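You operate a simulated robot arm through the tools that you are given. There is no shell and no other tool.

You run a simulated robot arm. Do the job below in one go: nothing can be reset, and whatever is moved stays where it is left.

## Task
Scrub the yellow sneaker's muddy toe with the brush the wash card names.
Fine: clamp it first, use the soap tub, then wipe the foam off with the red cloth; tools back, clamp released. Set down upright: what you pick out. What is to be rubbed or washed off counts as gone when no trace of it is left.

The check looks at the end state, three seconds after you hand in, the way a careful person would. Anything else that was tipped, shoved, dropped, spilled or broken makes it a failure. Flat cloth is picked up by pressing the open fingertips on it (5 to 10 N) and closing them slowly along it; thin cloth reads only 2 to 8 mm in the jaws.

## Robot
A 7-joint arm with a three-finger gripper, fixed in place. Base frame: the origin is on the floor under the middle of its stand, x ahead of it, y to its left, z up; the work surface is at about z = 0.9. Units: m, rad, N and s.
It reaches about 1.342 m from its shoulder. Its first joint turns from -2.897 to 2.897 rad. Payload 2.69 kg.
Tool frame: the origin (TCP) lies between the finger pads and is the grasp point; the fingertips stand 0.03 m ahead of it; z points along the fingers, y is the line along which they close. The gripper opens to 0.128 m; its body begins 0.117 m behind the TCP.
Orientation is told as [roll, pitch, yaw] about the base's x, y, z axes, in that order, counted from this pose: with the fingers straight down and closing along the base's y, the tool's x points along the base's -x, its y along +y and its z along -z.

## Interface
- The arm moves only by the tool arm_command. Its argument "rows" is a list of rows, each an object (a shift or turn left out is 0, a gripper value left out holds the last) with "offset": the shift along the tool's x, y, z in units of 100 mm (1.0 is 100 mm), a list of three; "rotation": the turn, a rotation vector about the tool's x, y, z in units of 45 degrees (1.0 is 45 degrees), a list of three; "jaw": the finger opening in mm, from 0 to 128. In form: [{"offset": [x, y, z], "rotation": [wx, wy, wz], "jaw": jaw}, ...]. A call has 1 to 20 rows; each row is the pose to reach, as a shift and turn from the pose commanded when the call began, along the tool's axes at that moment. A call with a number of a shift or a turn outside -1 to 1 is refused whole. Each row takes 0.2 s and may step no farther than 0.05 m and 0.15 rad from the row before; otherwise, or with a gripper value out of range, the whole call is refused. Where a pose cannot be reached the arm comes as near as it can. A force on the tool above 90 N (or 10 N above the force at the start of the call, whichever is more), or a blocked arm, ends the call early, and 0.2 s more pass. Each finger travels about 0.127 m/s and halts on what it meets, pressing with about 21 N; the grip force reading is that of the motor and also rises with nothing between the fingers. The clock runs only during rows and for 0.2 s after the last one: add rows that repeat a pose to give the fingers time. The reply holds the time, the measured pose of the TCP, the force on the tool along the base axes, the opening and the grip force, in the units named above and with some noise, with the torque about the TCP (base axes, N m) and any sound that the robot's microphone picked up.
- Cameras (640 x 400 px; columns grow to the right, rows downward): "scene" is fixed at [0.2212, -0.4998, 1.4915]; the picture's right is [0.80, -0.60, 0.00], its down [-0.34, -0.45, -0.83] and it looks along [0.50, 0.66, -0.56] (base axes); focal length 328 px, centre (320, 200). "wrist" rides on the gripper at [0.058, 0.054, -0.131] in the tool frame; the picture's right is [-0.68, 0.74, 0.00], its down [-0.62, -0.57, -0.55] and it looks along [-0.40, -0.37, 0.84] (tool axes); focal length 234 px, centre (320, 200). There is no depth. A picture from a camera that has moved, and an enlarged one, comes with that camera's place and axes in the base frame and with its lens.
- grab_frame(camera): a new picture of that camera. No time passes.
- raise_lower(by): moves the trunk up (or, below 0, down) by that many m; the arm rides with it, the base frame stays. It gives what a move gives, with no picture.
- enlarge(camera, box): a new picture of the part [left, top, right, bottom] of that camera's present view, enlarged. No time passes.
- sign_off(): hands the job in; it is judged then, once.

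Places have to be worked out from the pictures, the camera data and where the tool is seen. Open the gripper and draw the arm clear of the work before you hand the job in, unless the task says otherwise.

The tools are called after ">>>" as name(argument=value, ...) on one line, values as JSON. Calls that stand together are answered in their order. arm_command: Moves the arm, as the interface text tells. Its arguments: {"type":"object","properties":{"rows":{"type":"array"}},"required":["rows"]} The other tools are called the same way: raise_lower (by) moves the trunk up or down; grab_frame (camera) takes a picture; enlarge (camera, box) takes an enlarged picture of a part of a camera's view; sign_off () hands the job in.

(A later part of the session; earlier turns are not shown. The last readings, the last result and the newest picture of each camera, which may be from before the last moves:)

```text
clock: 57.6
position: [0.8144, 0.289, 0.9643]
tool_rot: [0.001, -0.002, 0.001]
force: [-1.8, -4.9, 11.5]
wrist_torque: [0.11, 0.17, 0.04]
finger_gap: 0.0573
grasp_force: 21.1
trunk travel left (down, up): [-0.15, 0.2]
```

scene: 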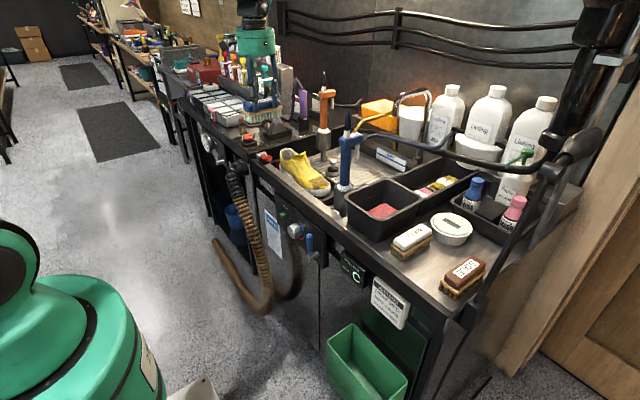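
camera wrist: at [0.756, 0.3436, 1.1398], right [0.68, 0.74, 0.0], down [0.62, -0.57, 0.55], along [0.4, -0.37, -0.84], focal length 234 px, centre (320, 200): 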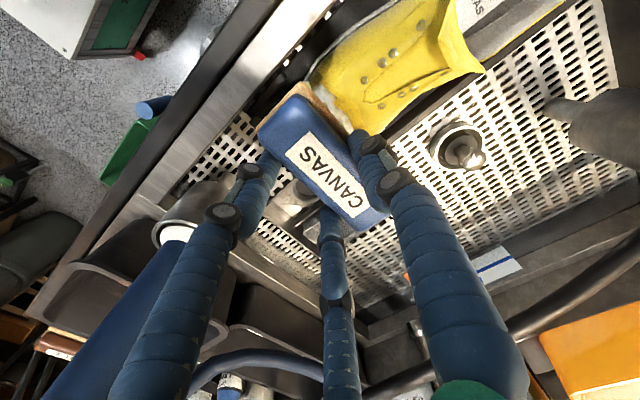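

Light contact now at about 11 N. I make gentle strokes along x at this height, with both sides covered.

>>> arm_command(rows=[{"offset": [0.1, 0, 0]}, {"offset": [0.2, 0, 0]}, {"offset": [0.3, 0, 0]}, {"offset": [0.2, 0, 0]}, {"offset": [0.1, 0, 0]}, {"offset": [0, 0, 0]}, {"offset": [-0.1, 0, 0]}, {"offset": [-0.2, 0, 0]}, {"offset": [-0.1, 0, 0]}, {"offset": [0, 0, 0]}])

>>> enlarge(camera="scene", box=[270, 130, 350, 210])

```text
clock: 59.8
position: [0.8122, 0.2898, 0.9635]
tool_rot: [0.001, 0.0, 0.0]
force: [1.3, -1.9, 16.4]
wrist_torque: [0.33, -0.07, -0.01]
finger_gap: 0.057
grasp_force: 21.3
trunk travel left (down, up): [-0.15, 0.2]
```

```text
5.00 times, centred on (310, 170) of scene
camera zoom: at [0.2212, -0.4998, 1.4915], right [0.8, -0.6, 0.0], down [-0.34, -0.45, -0.83], along [0.5, 0.66, -0.56], focal length 1638 px, centre (370, 350)
```

zoom: 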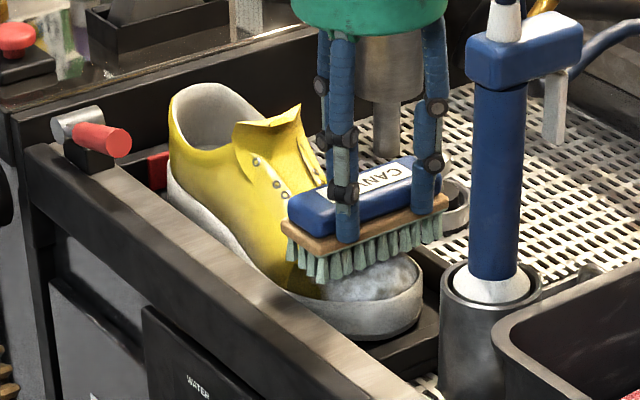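

Shoe steady. I lift off and inspect the toe again from above.

>>> arm_command(rows=[{"offset": [0, 0, -0.05]}, {"offset": [0, 0, -0.3]}, {"offset": [0, 0, -0.7]}, {"offset": [0, 0, -1.0]}])

>>> arm_command(rows=[{"offset": [0, 0, -0.4]}, {"offset": [0, 0, -0.8]}, {"offset": [0, 0, -1.0]}])

>>> arm_command(rows=[{"offset": [0, 0, -0.4]}, {"offset": [-0.1, -0.1, -0.8]}, {"offset": [-0.2, -0.3, -1.0]}, {"offset": [-0.26, -0.53, -1.0]}])

>>> enlarge(camera="wrist", box=[280, 15, 370, 85])

>>> enlarge(camera="scene", box=[298, 170, 338, 200])

```text
clock: 60.8
position: [0.8124, 0.2895, 1.0614]
tool_rot: [-0.001, 0.0, -0.001]
force: [-0.5, 0.6, -1.0]
wrist_torque: [-0.03, -0.01, 0.02]
finger_gap: 0.0571
grasp_force: 20.6
trunk travel left (down, up): [-0.15, 0.2]
```

```text
clock: 61.6
position: [0.8132, 0.2879, 1.1635]
tool_rot: [0.001, -0.001, -0.001]
force: [0.7, -0.5, -0.8]
wrist_torque: [-0.03, -0.04, 0.0]
finger_gap: 0.057
grasp_force: 20.7
trunk travel left (down, up): [-0.15, 0.2]
```

```text
clock: 62.6
position: [0.8378, 0.2396, 1.2608]
tool_rot: [-0.001, -0.001, 0.0]
force: [0.1, -0.5, -0.7]
wrist_torque: [0.02, -0.01, -0.01]
finger_gap: 0.0573
grasp_force: 20.6
trunk travel left (down, up): [-0.15, 0.2]
```

```text
5.71 times, centred on (325, 50) of wrist
camera zoom: at [0.7807, 0.2921, 1.3908], right [0.68, 0.74, 0.0], down [0.62, -0.57, 0.55], along [0.4, -0.37, -0.84], focal length 1338 px, centre (291, 1057)
```

zoom: 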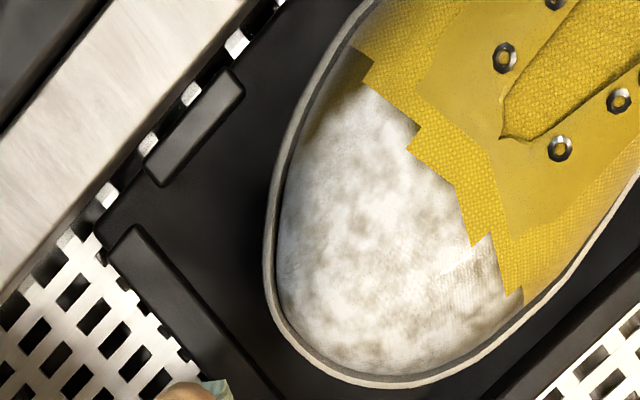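

```text
13.33 times, centred on (318, 185) of scene
camera zoom: at [0.2212, -0.4998, 1.4915], right [0.8, -0.6, 0.0], down [-0.34, -0.45, -0.83], along [0.5, 0.66, -0.56], focal length 4369 px, centre (347, 400)
```

zoom: 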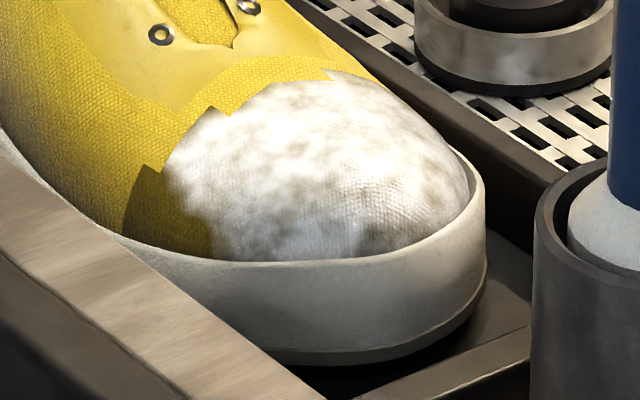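

The foam state is unchanged by further rubbing, so the mud is fully converted and scrubbing is done. I carry the brush back to its place the same way.

>>> arm_command(rows=[{"offset": [0.3, 0.1, -0.1]}, {"offset": [0.7, 0.2, -0.1]}, {"offset": [1.0, 0.2, -0.1]}])

>>> arm_command(rows=[{"offset": [0.3, -0.2, 0]}, {"offset": [0.6, -0.5, 0]}, {"offset": [0.8, -0.9, 0]}, {"offset": [0.8, -1.0, 0]}])

>>> arm_command(rows=[{"offset": [0, -0.4, 0]}, {"offset": [0, -0.8, 0]}, {"offset": [0, -1.0, 0]}])

>>> arm_command(rows=[{"offset": [0, -0.4, 0]}, {"offset": [0, -0.8, 0]}, {"offset": [0, -1.0, 0]}])

>>> arm_command(rows=[{"offset": [-0.2, -0.4, 0]}, {"offset": [-0.4, -0.8, 0]}, {"offset": [-0.6, -1.0, 0.2]}])

>>> arm_command(rows=[{"offset": [-0.3, -0.3, 0.2]}, {"offset": [-0.6, -0.6, 0.4]}, {"offset": [-0.7, -0.63, 0.8]}, {"offset": [-0.71, -0.63, 1.0]}])

>>> grab_frame(camera="wrist")

```text
clock: 63.4
position: [0.7378, 0.2577, 1.2727]
tool_rot: [0.0, 0.0, 0.0]
force: [0.2, -0.2, -0.4]
wrist_torque: [-0.04, 0.03, 0.0]
finger_gap: 0.0573
grasp_force: 20.8
trunk travel left (down, up): [-0.15, 0.2]
```

```text
clock: 64.4
position: [0.6581, 0.1578, 1.2725]
tool_rot: [0.0, 0.0, -0.002]
force: [-0.6, 0.6, -0.3]
wrist_torque: [0.03, 0.0, -0.01]
finger_gap: 0.057
grasp_force: 20.8
trunk travel left (down, up): [-0.15, 0.2]
```

```text
clock: 65.2
position: [0.6611, 0.0551, 1.2712]
tool_rot: [0.0, 0.0, 0.001]
force: [0.1, 0.2, -0.8]
wrist_torque: [-0.01, 0.02, 0.0]
finger_gap: 0.0571
grasp_force: 20.4
trunk travel left (down, up): [-0.15, 0.2]
```

```text
clock: 66.0
position: [0.6586, -0.0424, 1.2692]
tool_rot: [0.0, 0.0, 0.0]
force: [0.3, -1.0, -1.6]
wrist_torque: [0.02, 0.0, -0.01]
finger_gap: 0.0572
grasp_force: 21.2
trunk travel left (down, up): [-0.15, 0.2]
```

```text
clock: 66.8
position: [0.7181, -0.1431, 1.2488]
tool_rot: [-0.001, -0.002, 0.0]
force: [-0.9, 0.2, -1.4]
wrist_torque: [-0.01, -0.06, 0.0]
finger_gap: 0.057
grasp_force: 20.8
trunk travel left (down, up): [-0.15, 0.2]
```

```text
clock: 67.8
position: [0.7903, -0.2068, 1.1509]
tool_rot: [-0.001, 0.0, 0.0]
force: [0.4, -0.2, 0.1]
wrist_torque: [-0.01, 0.01, -0.01]
finger_gap: 0.0571
grasp_force: 21.3
trunk travel left (down, up): [-0.15, 0.2]
```

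```text
taken
camera wrist: at [0.7327, -0.1524, 1.281], right [0.68, 0.74, 0.0], down [0.62, -0.57, 0.55], along [0.4, -0.37, -0.84], focal length 234 px, centre (320, 200)
```

wrist: 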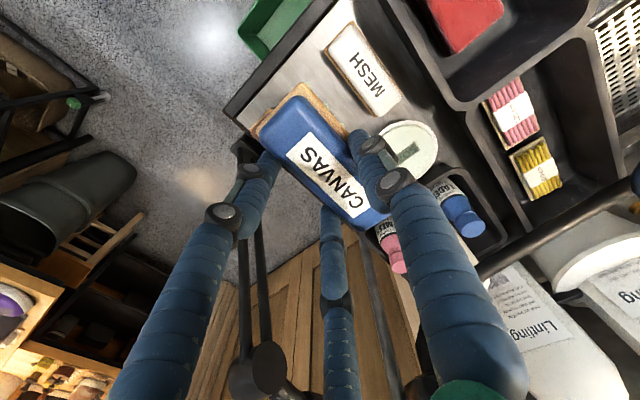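

Above its slot. I lower in stages with y trimmed to -0.2114.

>>> arm_command(rows=[{"offset": [-0.01, -0.045, 0.4]}, {"offset": [-0.01, -0.045, 0.8]}, {"offset": [-0.01, -0.045, 1.0]}, {"offset": [-0.01, -0.045, 1.0]}])

>>> arm_command(rows=[{"offset": [0, 0, 0.4]}, {"offset": [0, 0, 0.65]}, {"offset": [0, 0, 0.72]}, {"offset": [0, 0, 0.72]}])

>>> enlarge(camera="scene", box=[400, 210, 490, 300])

```text
clock: 68.8
position: [0.7894, -0.211, 1.0518]
tool_rot: [0.002, 0.001, 0.0]
force: [0.5, 0.0, -1.1]
wrist_torque: [-0.06, 0.03, 0.03]
finger_gap: 0.0571
grasp_force: 21.3
trunk travel left (down, up): [-0.15, 0.2]
```

```text
clock: 69.8
position: [0.7906, -0.2114, 0.9785]
tool_rot: [-0.001, 0.0, -0.002]
force: [-0.1, 0.8, -1.2]
wrist_torque: [-0.02, 0.01, 0.0]
finger_gap: 0.0573
grasp_force: 20.9
trunk travel left (down, up): [-0.15, 0.2]
```

```text
4.44 times, centred on (445, 255) of scene
camera zoom: at [0.2212, -0.4998, 1.4915], right [0.8, -0.6, 0.0], down [-0.34, -0.45, -0.83], along [0.5, 0.66, -0.56], focal length 1456 px, centre (-236, -44)
```

zoom: 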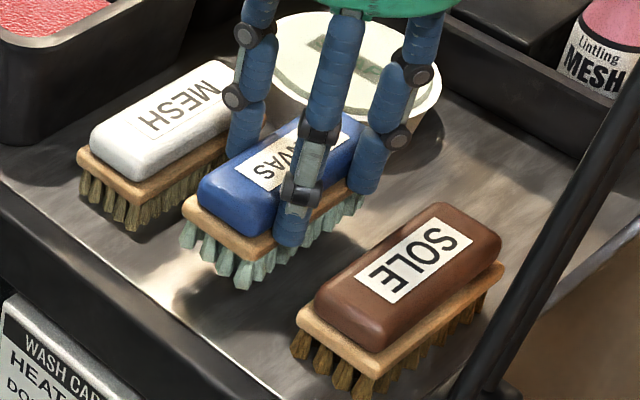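

About 1 cm above the table. I lower in millimetre steps until it touches.

>>> arm_command(rows=[{"offset": [0, 0, 0.04]}, {"offset": [0, 0, 0.07]}, {"offset": [0, 0, 0.09]}, {"offset": [0, 0, 0.09]}])

>>> arm_command(rows=[{"offset": [0, 0, 0.01]}, {"offset": [0, 0, 0.02]}])

```text
clock: 70.8
position: [0.7901, -0.2116, 0.9711]
tool_rot: [0.0, 0.001, 0.001]
force: [-0.1, 0.0, -0.3]
wrist_torque: [0.0, 0.03, -0.01]
finger_gap: 0.0573
grasp_force: 21.3
trunk travel left (down, up): [-0.15, 0.2]
```

```text
clock: 71.4
position: [0.7918, -0.2117, 0.9692]
tool_rot: [0.0, 0.0, -0.001]
force: [-0.7, 0.7, -0.8]
wrist_torque: [-0.03, 0.01, 0.0]
finger_gap: 0.0573
grasp_force: 20.9
trunk travel left (down, up): [-0.15, 0.2]
```

Still no contact at 0.969; I continue in 1 mm steps.

>>> arm_command(rows=[{"offset": [0, 0, 0.01]}, {"offset": [0, 0, 0.015]}])

>>> arm_command(rows=[{"offset": [0, 0, 0.01]}, {"offset": [0, 0, 0.01]}])

```text
clock: 72.0
position: [0.7917, -0.2119, 0.9678]
tool_rot: [0.0, -0.001, -0.002]
force: [0.4, -0.2, -1.0]
wrist_torque: [-0.01, -0.01, 0.0]
finger_gap: 0.057
grasp_force: 20.7
trunk travel left (down, up): [-0.15, 0.2]
```

```text
clock: 72.6
position: [0.7904, -0.2115, 0.9665]
tool_rot: [-0.001, 0.0, 0.0]
force: [0.5, 0.1, -1.9]
wrist_torque: [-0.01, 0.0, -0.01]
finger_gap: 0.0574
grasp_force: 21.1
trunk travel left (down, up): [-0.15, 0.2]
```

No contact yet; the brush probably slid up a little in the grip when pressed. I keep stepping down.

>>> arm_command(rows=[{"offset": [0, 0, 0.01]}, {"offset": [0, 0, 0.01]}])

>>> arm_command(rows=[{"offset": [0, 0, 0.01]}, {"offset": [0, 0, 0.01]}])

>>> enlarge(camera="scene", box=[400, 210, 490, 300])

```text
clock: 73.2
position: [0.7916, -0.2106, 0.9674]
tool_rot: [0.0, 0.0, 0.0]
force: [0.0, -1.2, -1.2]
wrist_torque: [0.01, 0.04, 0.02]
finger_gap: 0.0571
grasp_force: 21.0
trunk travel left (down, up): [-0.15, 0.2]
```

```text
clock: 73.8
position: [0.7907, -0.2123, 0.965]
tool_rot: [0.0, 0.0, 0.0]
force: [-1.1, -0.9, -0.8]
wrist_torque: [0.0, 0.01, 0.0]
finger_gap: 0.0571
grasp_force: 20.8
trunk travel left (down, up): [-0.15, 0.2]
```

```text
4.44 times, centred on (445, 255) of scene
camera zoom: at [0.2212, -0.4998, 1.4915], right [0.8, -0.6, 0.0], down [-0.34, -0.45, -0.83], along [0.5, 0.66, -0.56], focal length 1456 px, centre (-236, -44)
```

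zoom: 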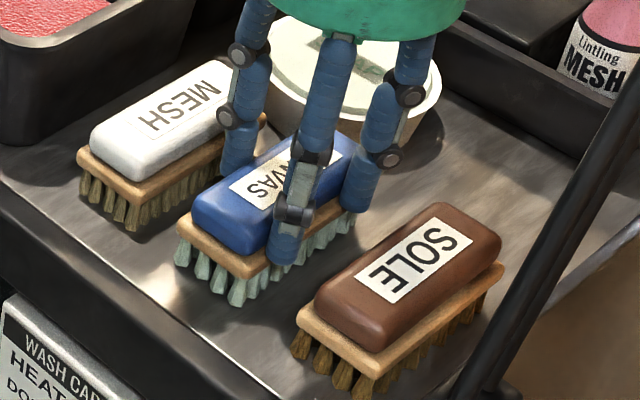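

Bristle corner is within ~2 mm of its original pixel. I continue down.

>>> arm_command(rows=[{"offset": [0, 0, 0.01]}, {"offset": [0, 0, 0.01]}])

>>> arm_command(rows=[{"offset": [0, 0, 0.01]}, {"offset": [0, 0, 0.01]}])

```text
clock: 74.4
position: [0.7908, -0.2109, 0.965]
tool_rot: [0.0, 0.001, 0.0]
force: [-0.1, 0.0, -1.4]
wrist_torque: [0.0, -0.02, 0.01]
finger_gap: 0.0572
grasp_force: 21.4
trunk travel left (down, up): [-0.15, 0.2]
```

```text
clock: 75.0
position: [0.7919, -0.2115, 0.9622]
tool_rot: [-0.001, 0.002, 0.001]
force: [0.0, 0.1, -2.3]
wrist_torque: [-0.01, 0.03, -0.02]
finger_gap: 0.0572
grasp_force: 20.6
trunk travel left (down, up): [-0.15, 0.2]
```

>>> arm_command(rows=[{"offset": [0, 0, 0.01]}, {"offset": [0, 0, 0.01]}])

>>> enlarge(camera="scene", box=[410, 240, 460, 290])

```text
clock: 75.6
position: [0.7918, -0.2112, 0.9624]
tool_rot: [0.0, -0.002, 0.0]
force: [0.7, -3.4, 6.0]
wrist_torque: [0.01, 0.31, 0.13]
finger_gap: 0.057
grasp_force: 20.3
trunk travel left (down, up): [-0.15, 0.2]
```

```text
8.00 times, centred on (435, 265) of scene
camera zoom: at [0.2212, -0.4998, 1.4915], right [0.8, -0.6, 0.0], down [-0.34, -0.45, -0.83], along [0.5, 0.66, -0.56], focal length 2622 px, centre (-600, -320)
```

zoom: 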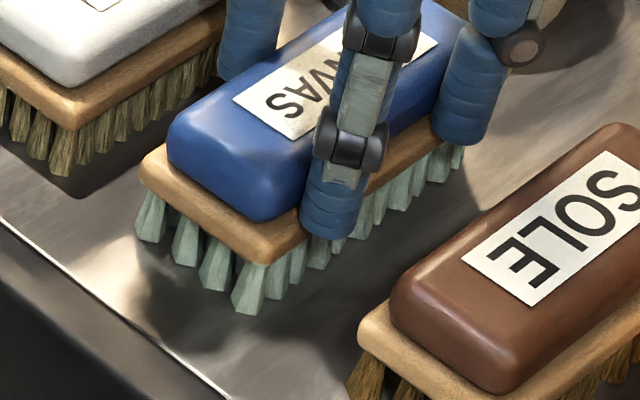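

Touching at the near end (6 N). I lower a last millimetre, then open slowly to 78 mm.

>>> arm_command(rows=[{"offset": [0, 0, 0.01]}, {"jaw": 56, "offset": [0, 0, 0.01]}, {"jaw": 58}, {"jaw": 60}, {"jaw": 63}, {"jaw": 66}, {"jaw": 70}, {"jaw": 74}, {"jaw": 78}, {"jaw": 78}])

>>> enlarge(camera="scene", box=[400, 210, 490, 300])

>>> enlarge(camera="wrist", box=[220, 50, 420, 240])

```text
clock: 77.8
position: [0.7913, -0.2122, 0.9614]
tool_rot: [-0.001, -0.001, 0.0]
force: [-0.2, -0.2, 0.4]
wrist_torque: [0.01, -0.02, -0.02]
finger_gap: 0.078
grasp_force: 0.0
trunk travel left (down, up): [-0.15, 0.2]
```

```text
4.44 times, centred on (445, 255) of scene
camera zoom: at [0.2212, -0.4998, 1.4915], right [0.8, -0.6, 0.0], down [-0.34, -0.45, -0.83], along [0.5, 0.66, -0.56], focal length 1456 px, centre (-236, -44)
```

zoom: 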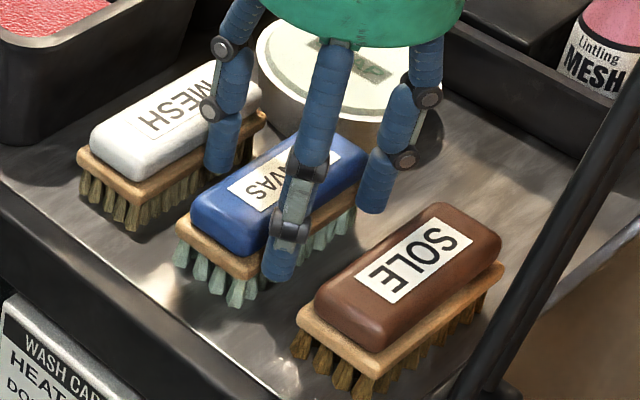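

```text
2.11 times, centred on (320, 145) of wrist
camera zoom: at [0.7329, -0.1567, 1.0907], right [0.68, 0.74, 0.0], down [0.62, -0.57, 0.55], along [0.4, -0.37, -0.84], focal length 493 px, centre (320, 316)
```

zoom: 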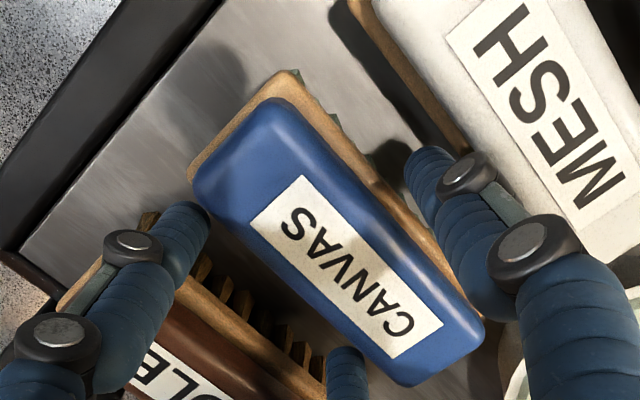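

The brush stands upright at its old place. I lift straight up and check.

>>> arm_command(rows=[{"offset": [0, 0, -0.1]}, {"offset": [0, 0, -0.3]}, {"offset": [0, 0, -0.7]}, {"offset": [0, 0, -1.0]}])

>>> arm_command(rows=[{"offset": [0, 0.1, -0.4]}, {"offset": [0, 0.3, -0.8]}, {"offset": [0.1, 0.7, -1.0]}, {"offset": [0.1, 1.0, -1.0]}])

>>> enlarge(camera="scene", box=[340, 160, 540, 330])

>>> enlarge(camera="scene", box=[340, 160, 440, 250])

>>> grab_frame(camera="wrist")

```text
clock: 78.8
position: [0.7901, -0.2091, 1.0615]
tool_rot: [0.003, 0.002, 0.0]
force: [-0.2, 1.0, 1.0]
wrist_torque: [0.01, 0.03, -0.03]
finger_gap: 0.078
grasp_force: 0.0
trunk travel left (down, up): [-0.15, 0.2]
```

```text
clock: 79.8
position: [0.7798, -0.1078, 1.161]
tool_rot: [0.002, 0.001, -0.001]
force: [-0.2, 0.4, -0.1]
wrist_torque: [-0.01, -0.03, -0.03]
finger_gap: 0.0779
grasp_force: 0.0
trunk travel left (down, up): [-0.15, 0.2]
```

```text
2.35 times, centred on (440, 245) of scene
camera zoom: at [0.2212, -0.4998, 1.4915], right [0.8, -0.6, 0.0], down [-0.34, -0.45, -0.83], along [0.5, 0.66, -0.56], focal length 771 px, centre (38, 94)
```

zoom: 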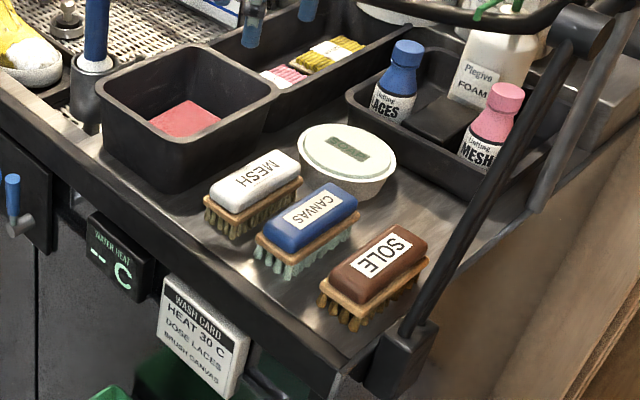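

```text
4.44 times, centred on (390, 205) of scene
camera zoom: at [0.2212, -0.4998, 1.4915], right [0.8, -0.6, 0.0], down [-0.34, -0.45, -0.83], along [0.5, 0.66, -0.56], focal length 1456 px, centre (9, 178)
```

zoom: 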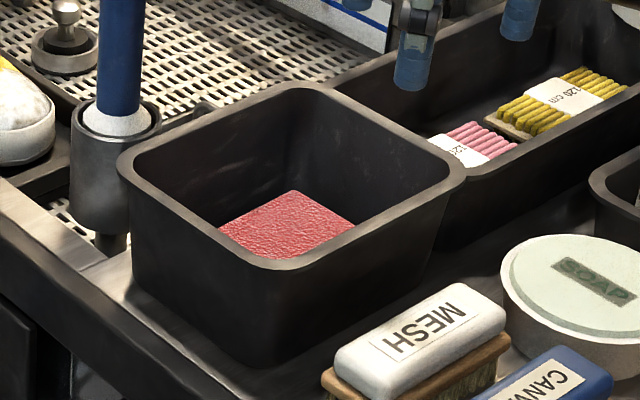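

```text
taken
camera wrist: at [0.7217, -0.0529, 1.2916], right [0.68, 0.74, 0.0], down [0.62, -0.57, 0.55], along [0.4, -0.37, -0.84], focal length 234 px, centre (320, 200)
```

wrist: 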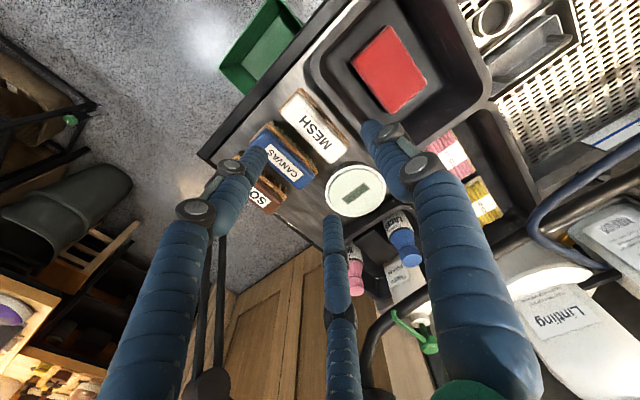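

The brush is back upright in its row. Next the red cloth, which lies in the black bin near x 0.76–0.85, y -0.03–0.03; I take a view from straight above it.

>>> arm_command(rows=[{"offset": [-0.3, 0.15, 0]}, {"offset": [-0.65, 0.4, 0]}, {"offset": [-0.75, 0.5, 0]}])

>>> grab_frame(camera="wrist")

>>> enlarge(camera="wrist", box=[230, 0, 410, 120])

```text
clock: 80.6
position: [0.8527, -0.062, 1.1592]
tool_rot: [-0.001, 0.002, -0.001]
force: [0.4, 0.4, -0.7]
wrist_torque: [-0.05, 0.05, -0.04]
finger_gap: 0.078
grasp_force: 0.1
trunk travel left (down, up): [-0.15, 0.2]
```

```text
taken
camera wrist: at [0.7958, -0.0079, 1.2894], right [0.68, 0.74, 0.0], down [0.62, -0.57, 0.55], along [0.4, -0.37, -0.84], focal length 234 px, centre (320, 200)
```

wrist: 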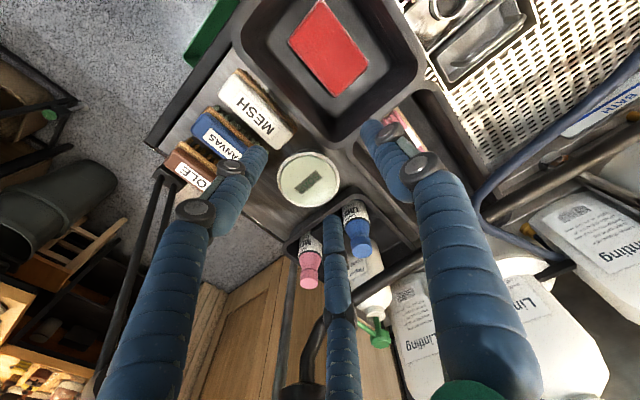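

```text
3.33 times, centred on (320, 60) of wrist
camera zoom: at [0.7958, -0.0079, 1.2894], right [0.68, 0.74, 0.0], down [0.62, -0.57, 0.55], along [0.4, -0.37, -0.84], focal length 781 px, centre (320, 667)
```

zoom: 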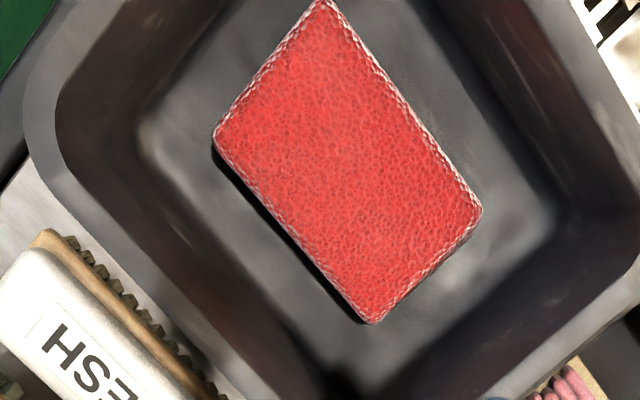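

Cloth centre is about [0.808, -0.003], 0.089 × 0.057, top z≈0.935. I set the jaw to 38 mm, centre over it (TCP y -0.007 so thumb and pair both land on it) and come down to 1.0.

>>> arm_command(rows=[{"offset": [0.2, 0.25, 0.1], "jaw": 38}, {"offset": [0.45, 0.5, 0.3]}, {"offset": [0.455, 0.55, 0.6]}, {"offset": [0.455, 0.55, 0.9]}, {"offset": [0.455, 0.55, 1.0]}, {"offset": [0.455, 0.55, 1.0]}])

>>> grab_frame(camera="wrist")

>>> enlarge(camera="scene", box=[340, 130, 440, 250])

```text
clock: 82.0
position: [0.8096, -0.0045, 1.061]
tool_rot: [0.002, 0.0, 0.001]
force: [-0.5, -0.9, -0.2]
wrist_torque: [0.01, -0.01, 0.03]
finger_gap: 0.0379
grasp_force: 0.0
trunk travel left (down, up): [-0.15, 0.2]
```

```text
taken
camera wrist: at [0.752, 0.0496, 1.1906], right [0.68, 0.74, 0.0], down [0.62, -0.57, 0.55], along [0.4, -0.37, -0.84], focal length 234 px, centre (320, 200)
```

wrist: 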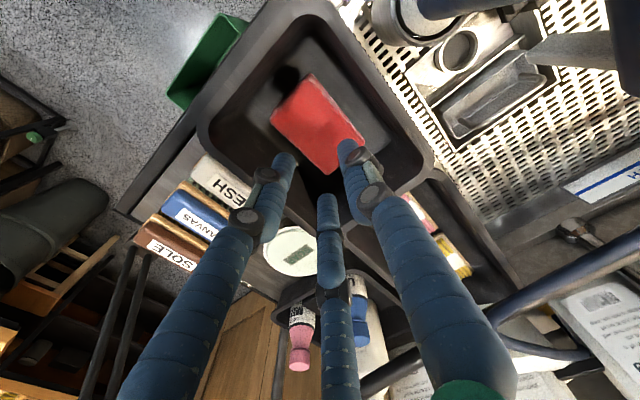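

```text
3.33 times, centred on (390, 190) of scene
camera zoom: at [0.2212, -0.4998, 1.4915], right [0.8, -0.6, 0.0], down [-0.34, -0.45, -0.83], along [0.5, 0.66, -0.56], focal length 1092 px, centre (87, 233)
```

zoom: 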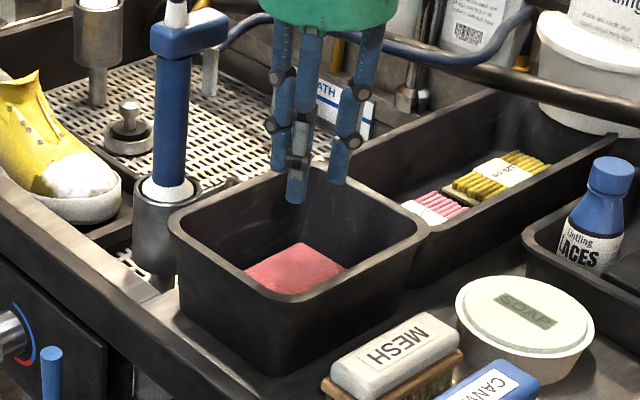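

Consistent: cloth centre ≈ [0.805, -0.002]. I trim slightly and go down to just above it.

>>> arm_command(rows=[{"offset": [0.03, -0.03, 0.3]}, {"offset": [0.03, -0.03, 0.6]}, {"offset": [0.03, -0.03, 0.8]}, {"offset": [0.03, -0.03, 0.85]}])

>>> enlarge(camera="wrist", box=[220, 80, 420, 240])

>>> enlarge(camera="scene", box=[340, 150, 440, 250])

```text
clock: 83.0
position: [0.8092, -0.0088, 0.9765]
tool_rot: [-0.001, 0.0, 0.0]
force: [0.3, -0.5, -0.6]
wrist_torque: [-0.01, 0.03, 0.02]
finger_gap: 0.0382
grasp_force: 0.0
trunk travel left (down, up): [-0.15, 0.2]
```

```text
2.50 times, centred on (320, 160) of wrist
camera zoom: at [0.7509, 0.045, 1.1064], right [0.68, 0.74, 0.0], down [0.62, -0.57, 0.55], along [0.4, -0.37, -0.84], focal length 585 px, centre (320, 300)
```

zoom: 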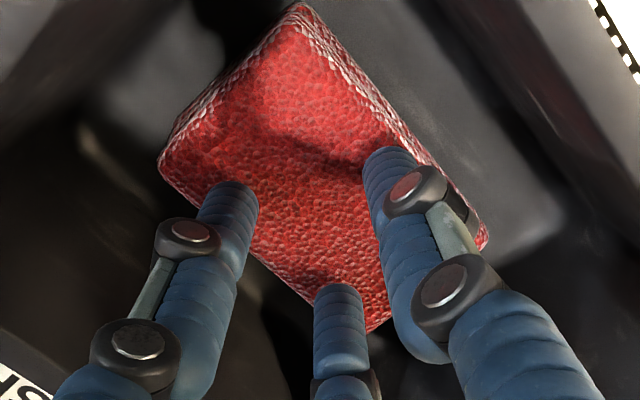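

```text
4.00 times, centred on (390, 200) of scene
camera zoom: at [0.2212, -0.4998, 1.4915], right [0.8, -0.6, 0.0], down [-0.34, -0.45, -0.83], along [0.5, 0.66, -0.56], focal length 1311 px, centre (40, 200)
```

zoom: 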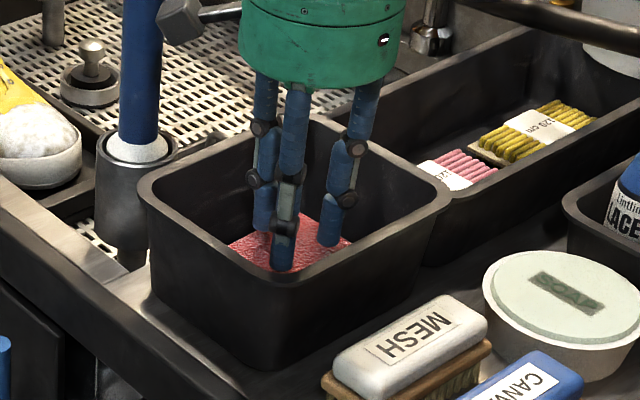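

Fingertips are over the cloth, thumb and pair each ~8 mm inside its edges. I descend to contact, aiming at 5–10 N.

>>> arm_command(rows=[{"offset": [0, 0, 0.03]}, {"offset": [0, 0, 0.06]}])

>>> arm_command(rows=[{"offset": [0, 0, 0.02]}, {"offset": [0, 0, 0.03]}])

>>> arm_command(rows=[{"offset": [0, 0, 0.01]}, {"offset": [0, 0, 0.02]}])

```text
clock: 83.6
position: [0.8086, -0.0103, 0.97]
tool_rot: [0.001, -0.003, 0.002]
force: [-1.1, 1.8, 5.5]
wrist_torque: [0.05, 0.08, 0.01]
finger_gap: 0.0379
grasp_force: 0.0
trunk travel left (down, up): [-0.15, 0.2]
```

```text
clock: 84.2
position: [0.8088, -0.0094, 0.9702]
tool_rot: [-0.001, -0.003, 0.0]
force: [-3.7, -4.7, 27.0]
wrist_torque: [-0.22, 0.39, 0.0]
finger_gap: 0.038
grasp_force: 0.0
trunk travel left (down, up): [-0.15, 0.2]
```

```text
clock: 84.8
position: [0.8083, -0.0087, 0.9691]
tool_rot: [0.001, -0.006, 0.001]
force: [-2.4, -9.4, 47.5]
wrist_torque: [-0.37, 0.62, 0.03]
finger_gap: 0.038
grasp_force: 0.2
trunk travel left (down, up): [-0.15, 0.2]
```

Already 47 N — I overshot by batching; I back off 4.7 mm to return to about 6–8 N.

>>> arm_command(rows=[{"offset": [0, 0, -0.025]}, {"offset": [0, 0, -0.046]}])

```text
clock: 85.4
position: [0.8068, -0.0073, 0.971]
tool_rot: [0.0, 0.0, 0.001]
force: [10.7, -4.4, 25.9]
wrist_torque: [-0.09, -0.34, -0.01]
finger_gap: 0.0387
grasp_force: 0.2
trunk travel left (down, up): [-0.15, 0.2]
```

Still 26 N; I back off another 1.5 mm.

>>> arm_command(rows=[{"offset": [0, 0, -0.01]}, {"offset": [0, 0, -0.015]}])

```text
clock: 86.0
position: [0.807, -0.0092, 0.9703]
tool_rot: [0.0, 0.001, -0.001]
force: [4.4, 6.0, 14.4]
wrist_torque: [0.13, -0.19, 0.03]
finger_gap: 0.038
grasp_force: 0.0
trunk travel left (down, up): [-0.15, 0.2]
```

>>> arm_command(rows=[{"offset": [0, 0, -0.007]}, {"offset": [0, 0, -0.007]}])

>>> enlarge(camera="wrist", box=[220, 80, 420, 240])

```text
clock: 86.6
position: [0.8066, -0.01, 0.9706]
tool_rot: [0.001, 0.003, 0.0]
force: [-1.4, 0.3, 1.2]
wrist_torque: [-0.01, -0.01, 0.02]
finger_gap: 0.038
grasp_force: 0.0
trunk travel left (down, up): [-0.15, 0.2]
```

```text
2.50 times, centred on (320, 160) of wrist
camera zoom: at [0.7489, 0.045, 1.1008], right [0.68, 0.74, 0.0], down [0.62, -0.57, 0.55], along [0.4, -0.37, -0.84], focal length 585 px, centre (320, 300)
```

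zoom: 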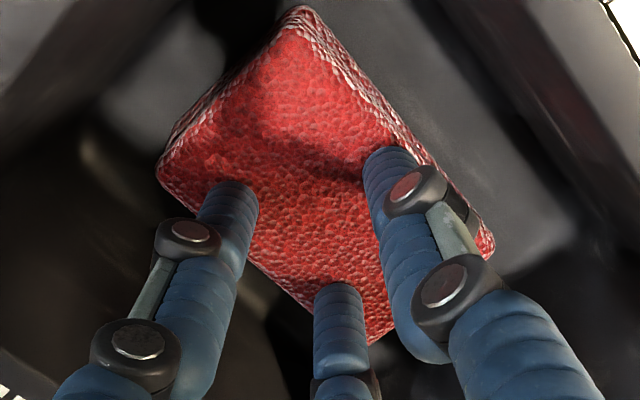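

Down to 1 N; I add ~0.6 mm for a 5–8 N press and start closing slowly, checking midway.

>>> arm_command(rows=[{"offset": [0, 0, 0.006]}, {"offset": [0, 0, 0.006]}])

```text
clock: 87.2
position: [0.8074, -0.0091, 0.9711]
tool_rot: [0.002, 0.001, -0.001]
force: [0.5, -0.3, -0.7]
wrist_torque: [-0.03, -0.01, -0.04]
finger_gap: 0.0379
grasp_force: 0.0
trunk travel left (down, up): [-0.15, 0.2]
```

>>> arm_command(rows=[{"offset": [0, 0, 0.006]}, {"offset": [0, 0, 0.006]}])

```text
clock: 87.8
position: [0.8077, -0.0097, 0.9709]
tool_rot: [0.0, 0.002, -0.001]
force: [0.0, 0.4, 0.4]
wrist_torque: [-0.01, 0.02, 0.0]
finger_gap: 0.038
grasp_force: 0.1
trunk travel left (down, up): [-0.15, 0.2]
```

No firm contact yet; another 0.6 mm.

>>> arm_command(rows=[{"offset": [0, 0, 0.006]}, {"offset": [0, 0, 0.006]}])

```text
clock: 88.4
position: [0.8069, -0.0091, 0.9695]
tool_rot: [0.0, 0.001, -0.001]
force: [0.8, -0.4, 0.1]
wrist_torque: [0.0, -0.03, 0.03]
finger_gap: 0.0378
grasp_force: 0.0
trunk travel left (down, up): [-0.15, 0.2]
```

I keep adding half-millimetre steps until the force reads 5–10 N.

>>> arm_command(rows=[{"offset": [0, 0, 0.006]}, {"offset": [0, 0, 0.006]}])

```text
clock: 89.0
position: [0.8069, -0.0099, 0.9708]
tool_rot: [0.0, -0.001, 0.001]
force: [0.7, -2.5, 8.2]
wrist_torque: [-0.09, 0.02, 0.01]
finger_gap: 0.0379
grasp_force: 0.0
trunk travel left (down, up): [-0.15, 0.2]
```

The press is 8.2 N, right in range. I close slowly along the cloth.

>>> arm_command(rows=[{"jaw": 37}, {"jaw": 36}, {"jaw": 35}, {"jaw": 34}, {"jaw": 33}, {"jaw": 32}, {"jaw": 31}, {"jaw": 30}])

>>> enlarge(camera="wrist", box=[220, 80, 420, 240])

```text
clock: 90.8
position: [0.8072, -0.0071, 0.9706]
tool_rot: [0.0, 0.001, 0.0]
force: [-0.4, -0.9, 10.8]
wrist_torque: [0.02, 0.03, -0.01]
finger_gap: 0.0307
grasp_force: 0.5
trunk travel left (down, up): [-0.15, 0.2]
```

```text
2.50 times, centred on (320, 160) of wrist
camera zoom: at [0.7486, 0.0457, 1.1], right [0.68, 0.74, 0.0], down [0.62, -0.57, 0.55], along [0.4, -0.37, -0.84], focal length 585 px, centre (320, 300)
```

zoom: 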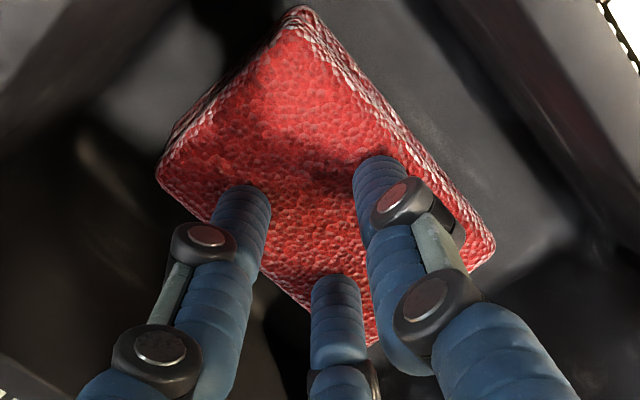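

Press stays near 10 N while the fingers slide in. I keep closing slowly.

>>> arm_command(rows=[{"jaw": 29}, {"jaw": 28}, {"jaw": 27}, {"jaw": 26}, {"jaw": 25}, {"jaw": 24}, {"jaw": 23}, {"jaw": 22}, {"jaw": 21}, {"jaw": 20}])

>>> enlarge(camera="wrist", box=[220, 80, 420, 240])

```text
clock: 93.0
position: [0.8071, -0.0089, 0.9681]
tool_rot: [-0.001, -0.001, 0.001]
force: [-1.9, 0.2, 2.4]
wrist_torque: [-0.03, 0.02, 0.03]
finger_gap: 0.0186
grasp_force: 0.1
trunk travel left (down, up): [-0.15, 0.2]
```

```text
2.50 times, centred on (320, 160) of wrist
camera zoom: at [0.7487, 0.0456, 1.0994], right [0.68, 0.74, 0.0], down [0.62, -0.57, 0.55], along [0.4, -0.37, -0.84], focal length 585 px, centre (320, 300)
```

zoom: 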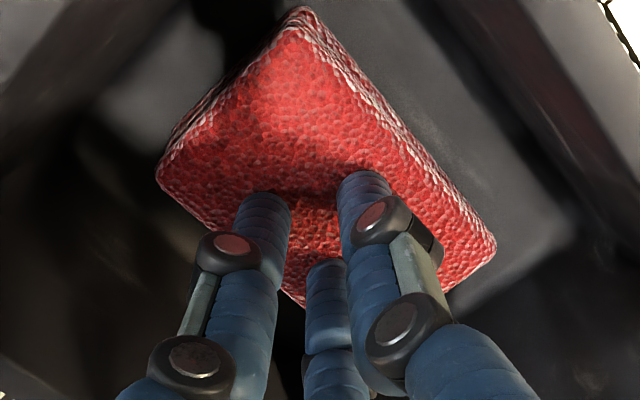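

Press dropped to 2.4 N; I add half a millimetre and continue closing.

>>> arm_command(rows=[{"offset": [0, 0, 0.006]}, {"jaw": 19, "offset": [0, 0, 0.008]}, {"jaw": 18, "offset": [0, 0, 0.008]}])

```text
clock: 93.8
position: [0.8067, -0.0096, 0.9703]
tool_rot: [-0.001, -0.001, 0.0]
force: [0.2, 1.6, 5.5]
wrist_torque: [0.07, -0.01, -0.01]
finger_gap: 0.019
grasp_force: 1.1
trunk travel left (down, up): [-0.15, 0.2]
```

5.5 N now. I continue closing to the end in small steps, with a touch more press.

>>> arm_command(rows=[{"jaw": 17, "offset": [0, 0, 0.003]}, {"jaw": 16, "offset": [0, 0, 0.003]}, {"jaw": 15, "offset": [0, 0, 0.004]}, {"jaw": 14, "offset": [0, 0, 0.004]}, {"jaw": 13, "offset": [0, 0, 0.005]}, {"jaw": 12, "offset": [0, 0, 0.005]}, {"jaw": 11, "offset": [0, 0, 0.005]}, {"jaw": 10, "offset": [0, 0, 0.005]}])

>>> enlarge(camera="wrist", box=[220, 80, 420, 240])

```text
clock: 95.6
position: [0.8075, -0.0083, 0.9676]
tool_rot: [0.001, 0.001, -0.002]
force: [-0.9, 0.2, 0.7]
wrist_torque: [0.0, 0.0, 0.0]
finger_gap: 0.0102
grasp_force: 0.4
trunk travel left (down, up): [-0.15, 0.2]
```

```text
2.50 times, centred on (320, 160) of wrist
camera zoom: at [0.7499, 0.0451, 1.0986], right [0.68, 0.74, 0.0], down [0.62, -0.57, 0.55], along [0.4, -0.37, -0.84], focal length 585 px, centre (320, 300)
```

zoom: 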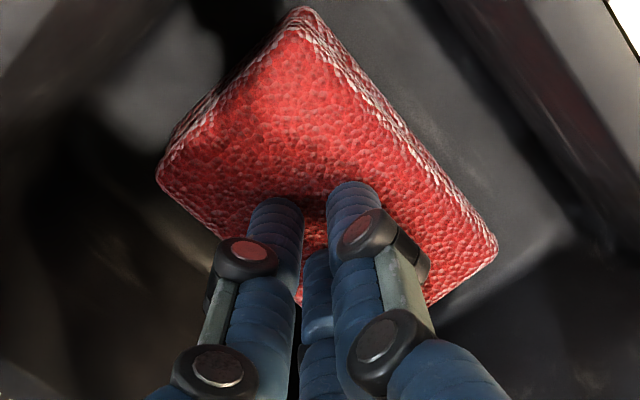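

Press fell to under 1 N at 10 mm. I push down until 6–10 N again before the final closing.

>>> arm_command(rows=[{"offset": [0, 0, 0.008]}, {"offset": [0, 0, 0.008]}])

```text
clock: 96.2
position: [0.8076, -0.0088, 0.9678]
tool_rot: [0.001, -0.002, 0.0]
force: [0.5, 0.8, 8.7]
wrist_torque: [0.02, -0.01, -0.06]
finger_gap: 0.0102
grasp_force: 0.3
trunk travel left (down, up): [-0.15, 0.2]
```

8.7 N. Now the final closing to 0, slowly.

>>> arm_command(rows=[{"jaw": 9}, {"jaw": 8}, {"jaw": 7, "offset": [0, 0, 0.003]}, {"jaw": 6, "offset": [0, 0, 0.003]}, {"jaw": 5, "offset": [0, 0, 0.004]}, {"jaw": 4, "offset": [0, 0, 0.004]}, {"jaw": 3, "offset": [0, 0, 0.005]}, {"jaw": 2, "offset": [0, 0, 0.005]}, {"jaw": 1, "offset": [0, 0, 0.005]}, {"jaw": 0, "offset": [0, 0, 0.005]}, {"jaw": 0, "offset": [0, 0, 0.005]}, {"jaw": 0, "offset": [0, 0, 0.005]}])

>>> enlarge(camera="wrist", box=[220, 80, 420, 240])

```text
clock: 98.8
position: [0.808, -0.0082, 0.966]
tool_rot: [0.0, 0.001, -0.001]
force: [-2.1, -1.0, 6.8]
wrist_torque: [0.03, 0.05, 0.04]
finger_gap: 0.0059
grasp_force: 21.2
trunk travel left (down, up): [-0.15, 0.2]
```

```text
2.50 times, centred on (320, 160) of wrist
camera zoom: at [0.7494, 0.0457, 1.0973], right [0.68, 0.74, 0.0], down [0.62, -0.57, 0.55], along [0.4, -0.37, -0.84], focal length 585 px, centre (320, 300)
```

zoom: 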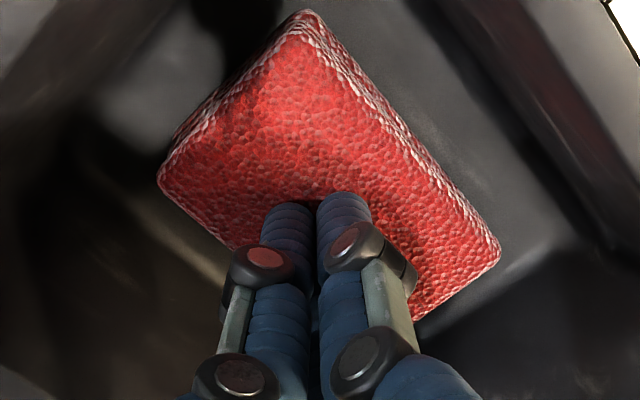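

Gap reads 5.9 mm (empty was 2.4 mm) – cloth is in the jaws. I lift slowly and verify.

>>> arm_command(rows=[{"offset": [0, 0, -0.05]}, {"offset": [0, 0, -0.15]}, {"offset": [0, 0, -0.3]}, {"offset": [0, 0, -0.5]}])

>>> enlarge(camera="scene", box=[340, 150, 440, 250])

>>> enlarge(camera="wrist", box=[220, 80, 420, 240])

```text
clock: 99.8
position: [0.8089, -0.0101, 1.0175]
tool_rot: [0.0, -0.001, -0.001]
force: [0.0, 0.1, 0.2]
wrist_torque: [0.03, 0.01, -0.03]
finger_gap: 0.0022
grasp_force: 20.6
trunk travel left (down, up): [-0.15, 0.2]
```

```text
4.00 times, centred on (390, 200) of scene
camera zoom: at [0.2212, -0.4998, 1.4915], right [0.8, -0.6, 0.0], down [-0.34, -0.45, -0.83], along [0.5, 0.66, -0.56], focal length 1311 px, centre (40, 200)
```

zoom: 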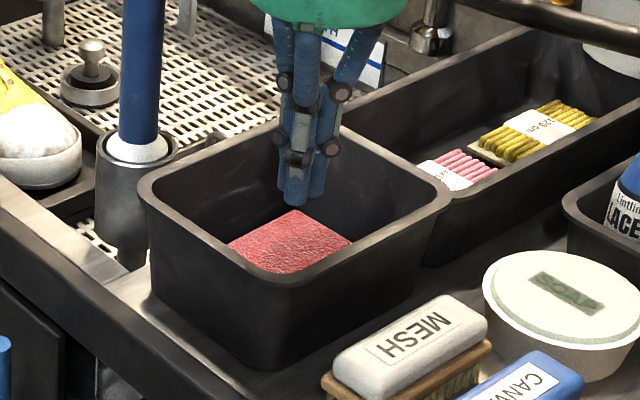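

```text
2.50 times, centred on (320, 160) of wrist
camera zoom: at [0.7506, 0.0439, 1.1474], right [0.68, 0.74, 0.0], down [0.62, -0.57, 0.55], along [0.4, -0.37, -0.84], focal length 585 px, centre (320, 300)
```

zoom: 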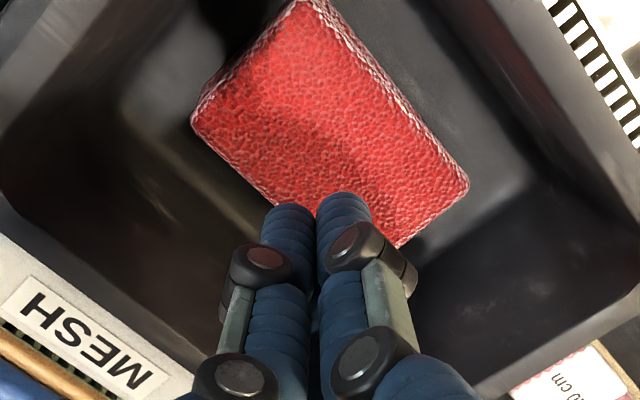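

The cloth slipped out (gap back to 2.2 mm, cloth still in place in the bin). The press had varied too much while closing because the tips retract ~4.5 mm as they close; I look at the cloth, then retry with that compensated.

>>> enlarge(camera="scene", box=[365, 190, 405, 225])

>>> enlarge(camera="wrist", box=[270, 75, 380, 185])

```text
11.43 times, centred on (385, 208) of scene
camera zoom: at [0.2212, -0.4998, 1.4915], right [0.8, -0.6, 0.0], down [-0.34, -0.45, -0.83], along [0.5, 0.66, -0.56], focal length 3745 px, centre (-423, 114)
```

zoom: 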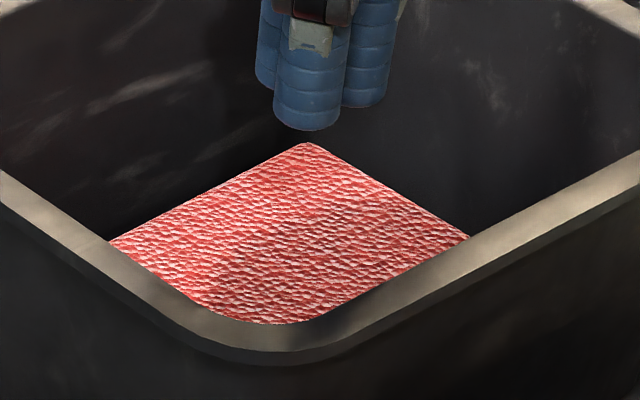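

```text
3.64 times, centred on (325, 130) of wrist
camera zoom: at [0.7506, 0.0439, 1.1474], right [0.68, 0.74, 0.0], down [0.62, -0.57, 0.55], along [0.4, -0.37, -0.84], focal length 852 px, centre (302, 454)
```

zoom: 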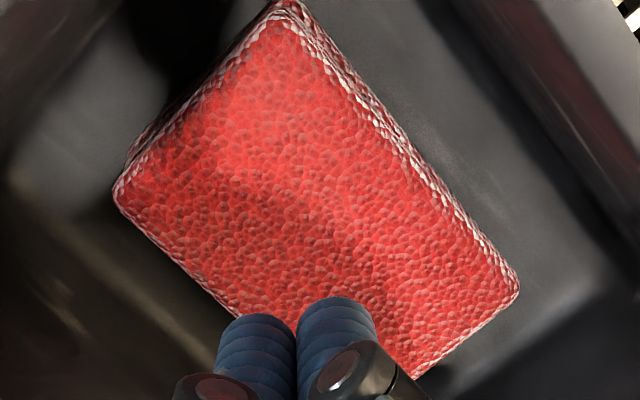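

I reopen to 44 mm at height and come down again just above the cloth.

>>> arm_command(rows=[{"jaw": 44}, {"jaw": 44}, {"jaw": 44, "offset": [0, 0, 0.15]}, {"offset": [0, 0, 0.3]}, {"offset": [0, 0, 0.4]}, {"offset": [0, 0, 0.43]}])

```text
clock: 101.2
position: [0.8063, -0.01, 0.9734]
tool_rot: [0.001, 0.002, 0.0]
force: [0.6, -0.7, 0.3]
wrist_torque: [-0.02, 0.01, 0.0]
finger_gap: 0.044
grasp_force: 0.0
trunk travel left (down, up): [-0.15, 0.2]
```

Just above. Half-millimetre steps to contact.

>>> arm_command(rows=[{"offset": [0, 0, 0.01]}, {"offset": [0, 0, 0.015]}])

```text
clock: 101.8
position: [0.8085, -0.0093, 0.9716]
tool_rot: [0.0, 0.0, -0.001]
force: [-0.1, 0.1, -1.4]
wrist_torque: [-0.01, 0.02, 0.05]
finger_gap: 0.0441
grasp_force: 0.0
trunk travel left (down, up): [-0.15, 0.2]
```

No contact yet; another 0.7 mm.

>>> arm_command(rows=[{"offset": [0, 0, 0.007]}, {"offset": [0, 0, 0.007]}])

```text
clock: 102.4
position: [0.8089, -0.0089, 0.9719]
tool_rot: [-0.001, -0.001, 0.001]
force: [-0.7, -0.1, 0.4]
wrist_torque: [0.03, -0.03, 0.0]
finger_gap: 0.0441
grasp_force: 0.1
trunk travel left (down, up): [-0.15, 0.2]
```

Barely touching; another 0.7 mm.

>>> arm_command(rows=[{"offset": [0, 0, 0.007]}, {"offset": [0, 0, 0.007]}])

```text
clock: 103.0
position: [0.8082, -0.0107, 0.9708]
tool_rot: [0.002, 0.0, -0.001]
force: [0.1, -0.4, 0.1]
wrist_torque: [-0.03, 0.01, 0.02]
finger_gap: 0.044
grasp_force: 0.1
trunk travel left (down, up): [-0.15, 0.2]
```

Still no load; another 0.6 mm.

>>> arm_command(rows=[{"offset": [0, 0, 0.006]}, {"offset": [0, 0, 0.006]}])

```text
clock: 103.6
position: [0.8093, -0.0097, 0.9699]
tool_rot: [0.0, -0.001, 0.0]
force: [0.7, -0.4, 0.7]
wrist_torque: [-0.04, -0.03, 0.01]
finger_gap: 0.0438
grasp_force: 0.0
trunk travel left (down, up): [-0.15, 0.2]
```

Another 0.6 mm.

>>> arm_command(rows=[{"offset": [0, 0, 0.006]}, {"offset": [0, 0, 0.006]}])

```text
clock: 104.2
position: [0.8083, -0.0083, 0.9714]
tool_rot: [0.0, -0.001, 0.0]
force: [-0.6, -3.0, 6.8]
wrist_torque: [-0.11, 0.02, -0.01]
finger_gap: 0.0441
grasp_force: 0.0
trunk travel left (down, up): [-0.15, 0.2]
```

6.8 N: contact. I add 0.2 mm and close from 44 to 30 mm slowly.

>>> arm_command(rows=[{"jaw": 43, "offset": [0, 0, 0.002]}, {"jaw": 42, "offset": [0, 0, 0.002]}, {"jaw": 41, "offset": [0, 0, 0.002]}, {"jaw": 40, "offset": [0, 0, 0.002]}, {"jaw": 39, "offset": [0, 0, 0.002]}, {"jaw": 38, "offset": [0, 0, 0.002]}, {"jaw": 37, "offset": [0, 0, 0.002]}, {"jaw": 36, "offset": [0, 0, 0.002]}])

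```text
clock: 106.0
position: [0.8088, -0.0085, 0.9703]
tool_rot: [0.0, -0.001, 0.002]
force: [0.1, 0.5, 19.9]
wrist_torque: [0.03, 0.03, -0.03]
finger_gap: 0.0369
grasp_force: 0.6
trunk travel left (down, up): [-0.15, 0.2]
```

Press rose to 20 N, so I back off 0.8 mm while continuing to close.

>>> arm_command(rows=[{"offset": [0, 0, -0.008]}, {"jaw": 35, "offset": [0, 0, -0.008]}, {"jaw": 34, "offset": [0, 0, -0.008]}, {"jaw": 33, "offset": [0, 0, -0.008]}])

>>> enlarge(camera="wrist", box=[220, 80, 420, 240])

```text
clock: 107.0
position: [0.807, -0.01, 0.9703]
tool_rot: [-0.002, 0.002, -0.001]
force: [1.5, 3.0, 11.1]
wrist_torque: [0.09, -0.01, 0.01]
finger_gap: 0.0322
grasp_force: 0.0
trunk travel left (down, up): [-0.15, 0.2]
```

```text
2.50 times, centred on (320, 160) of wrist
camera zoom: at [0.7495, 0.0451, 1.1002], right [0.68, 0.74, 0.0], down [0.62, -0.57, 0.55], along [0.4, -0.37, -0.84], focal length 585 px, centre (320, 300)
```

zoom: 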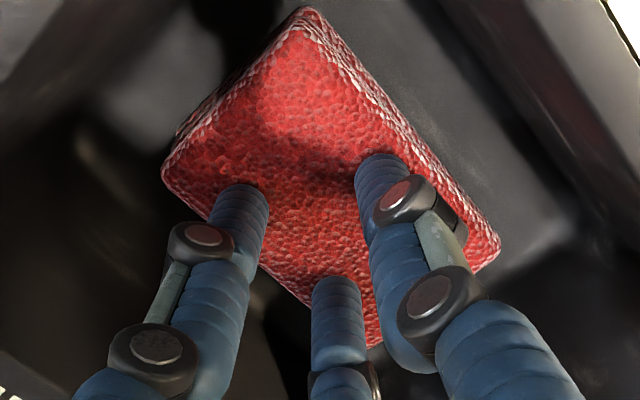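

11 N, fine. I continue 33→27 mm.

>>> arm_command(rows=[{"jaw": 32}, {"jaw": 31}, {"jaw": 30}, {"jaw": 29}, {"jaw": 28}, {"jaw": 27}])

```text
clock: 108.4
position: [0.8076, -0.0088, 0.9696]
tool_rot: [0.0, 0.0, 0.0]
force: [-1.0, 0.6, 2.1]
wrist_torque: [-0.02, 0.03, 0.0]
finger_gap: 0.0259
grasp_force: 0.0
trunk travel left (down, up): [-0.15, 0.2]
```

Press down to 2 N; I add 0.6 mm and go on.

>>> arm_command(rows=[{"offset": [0, 0, 0.006]}, {"jaw": 26, "offset": [0, 0, 0.006]}, {"jaw": 25, "offset": [0, 0, 0.007]}, {"jaw": 24, "offset": [0, 0, 0.007]}])

```text
clock: 109.4
position: [0.8089, -0.0085, 0.9697]
tool_rot: [-0.001, -0.001, 0.0]
force: [0.7, 0.5, -0.3]
wrist_torque: [0.02, -0.02, 0.01]
finger_gap: 0.0244
grasp_force: 0.1
trunk travel left (down, up): [-0.15, 0.2]
```

No load; I press further before closing on.

>>> arm_command(rows=[{"offset": [0, 0, 0.007]}, {"offset": [0, 0, 0.007]}])

```text
clock: 110.0
position: [0.8093, -0.0094, 0.9693]
tool_rot: [0.0, -0.002, 0.0]
force: [-1.0, 2.5, 6.8]
wrist_torque: [0.11, 0.04, -0.01]
finger_gap: 0.024
grasp_force: 0.0
trunk travel left (down, up): [-0.15, 0.2]
```

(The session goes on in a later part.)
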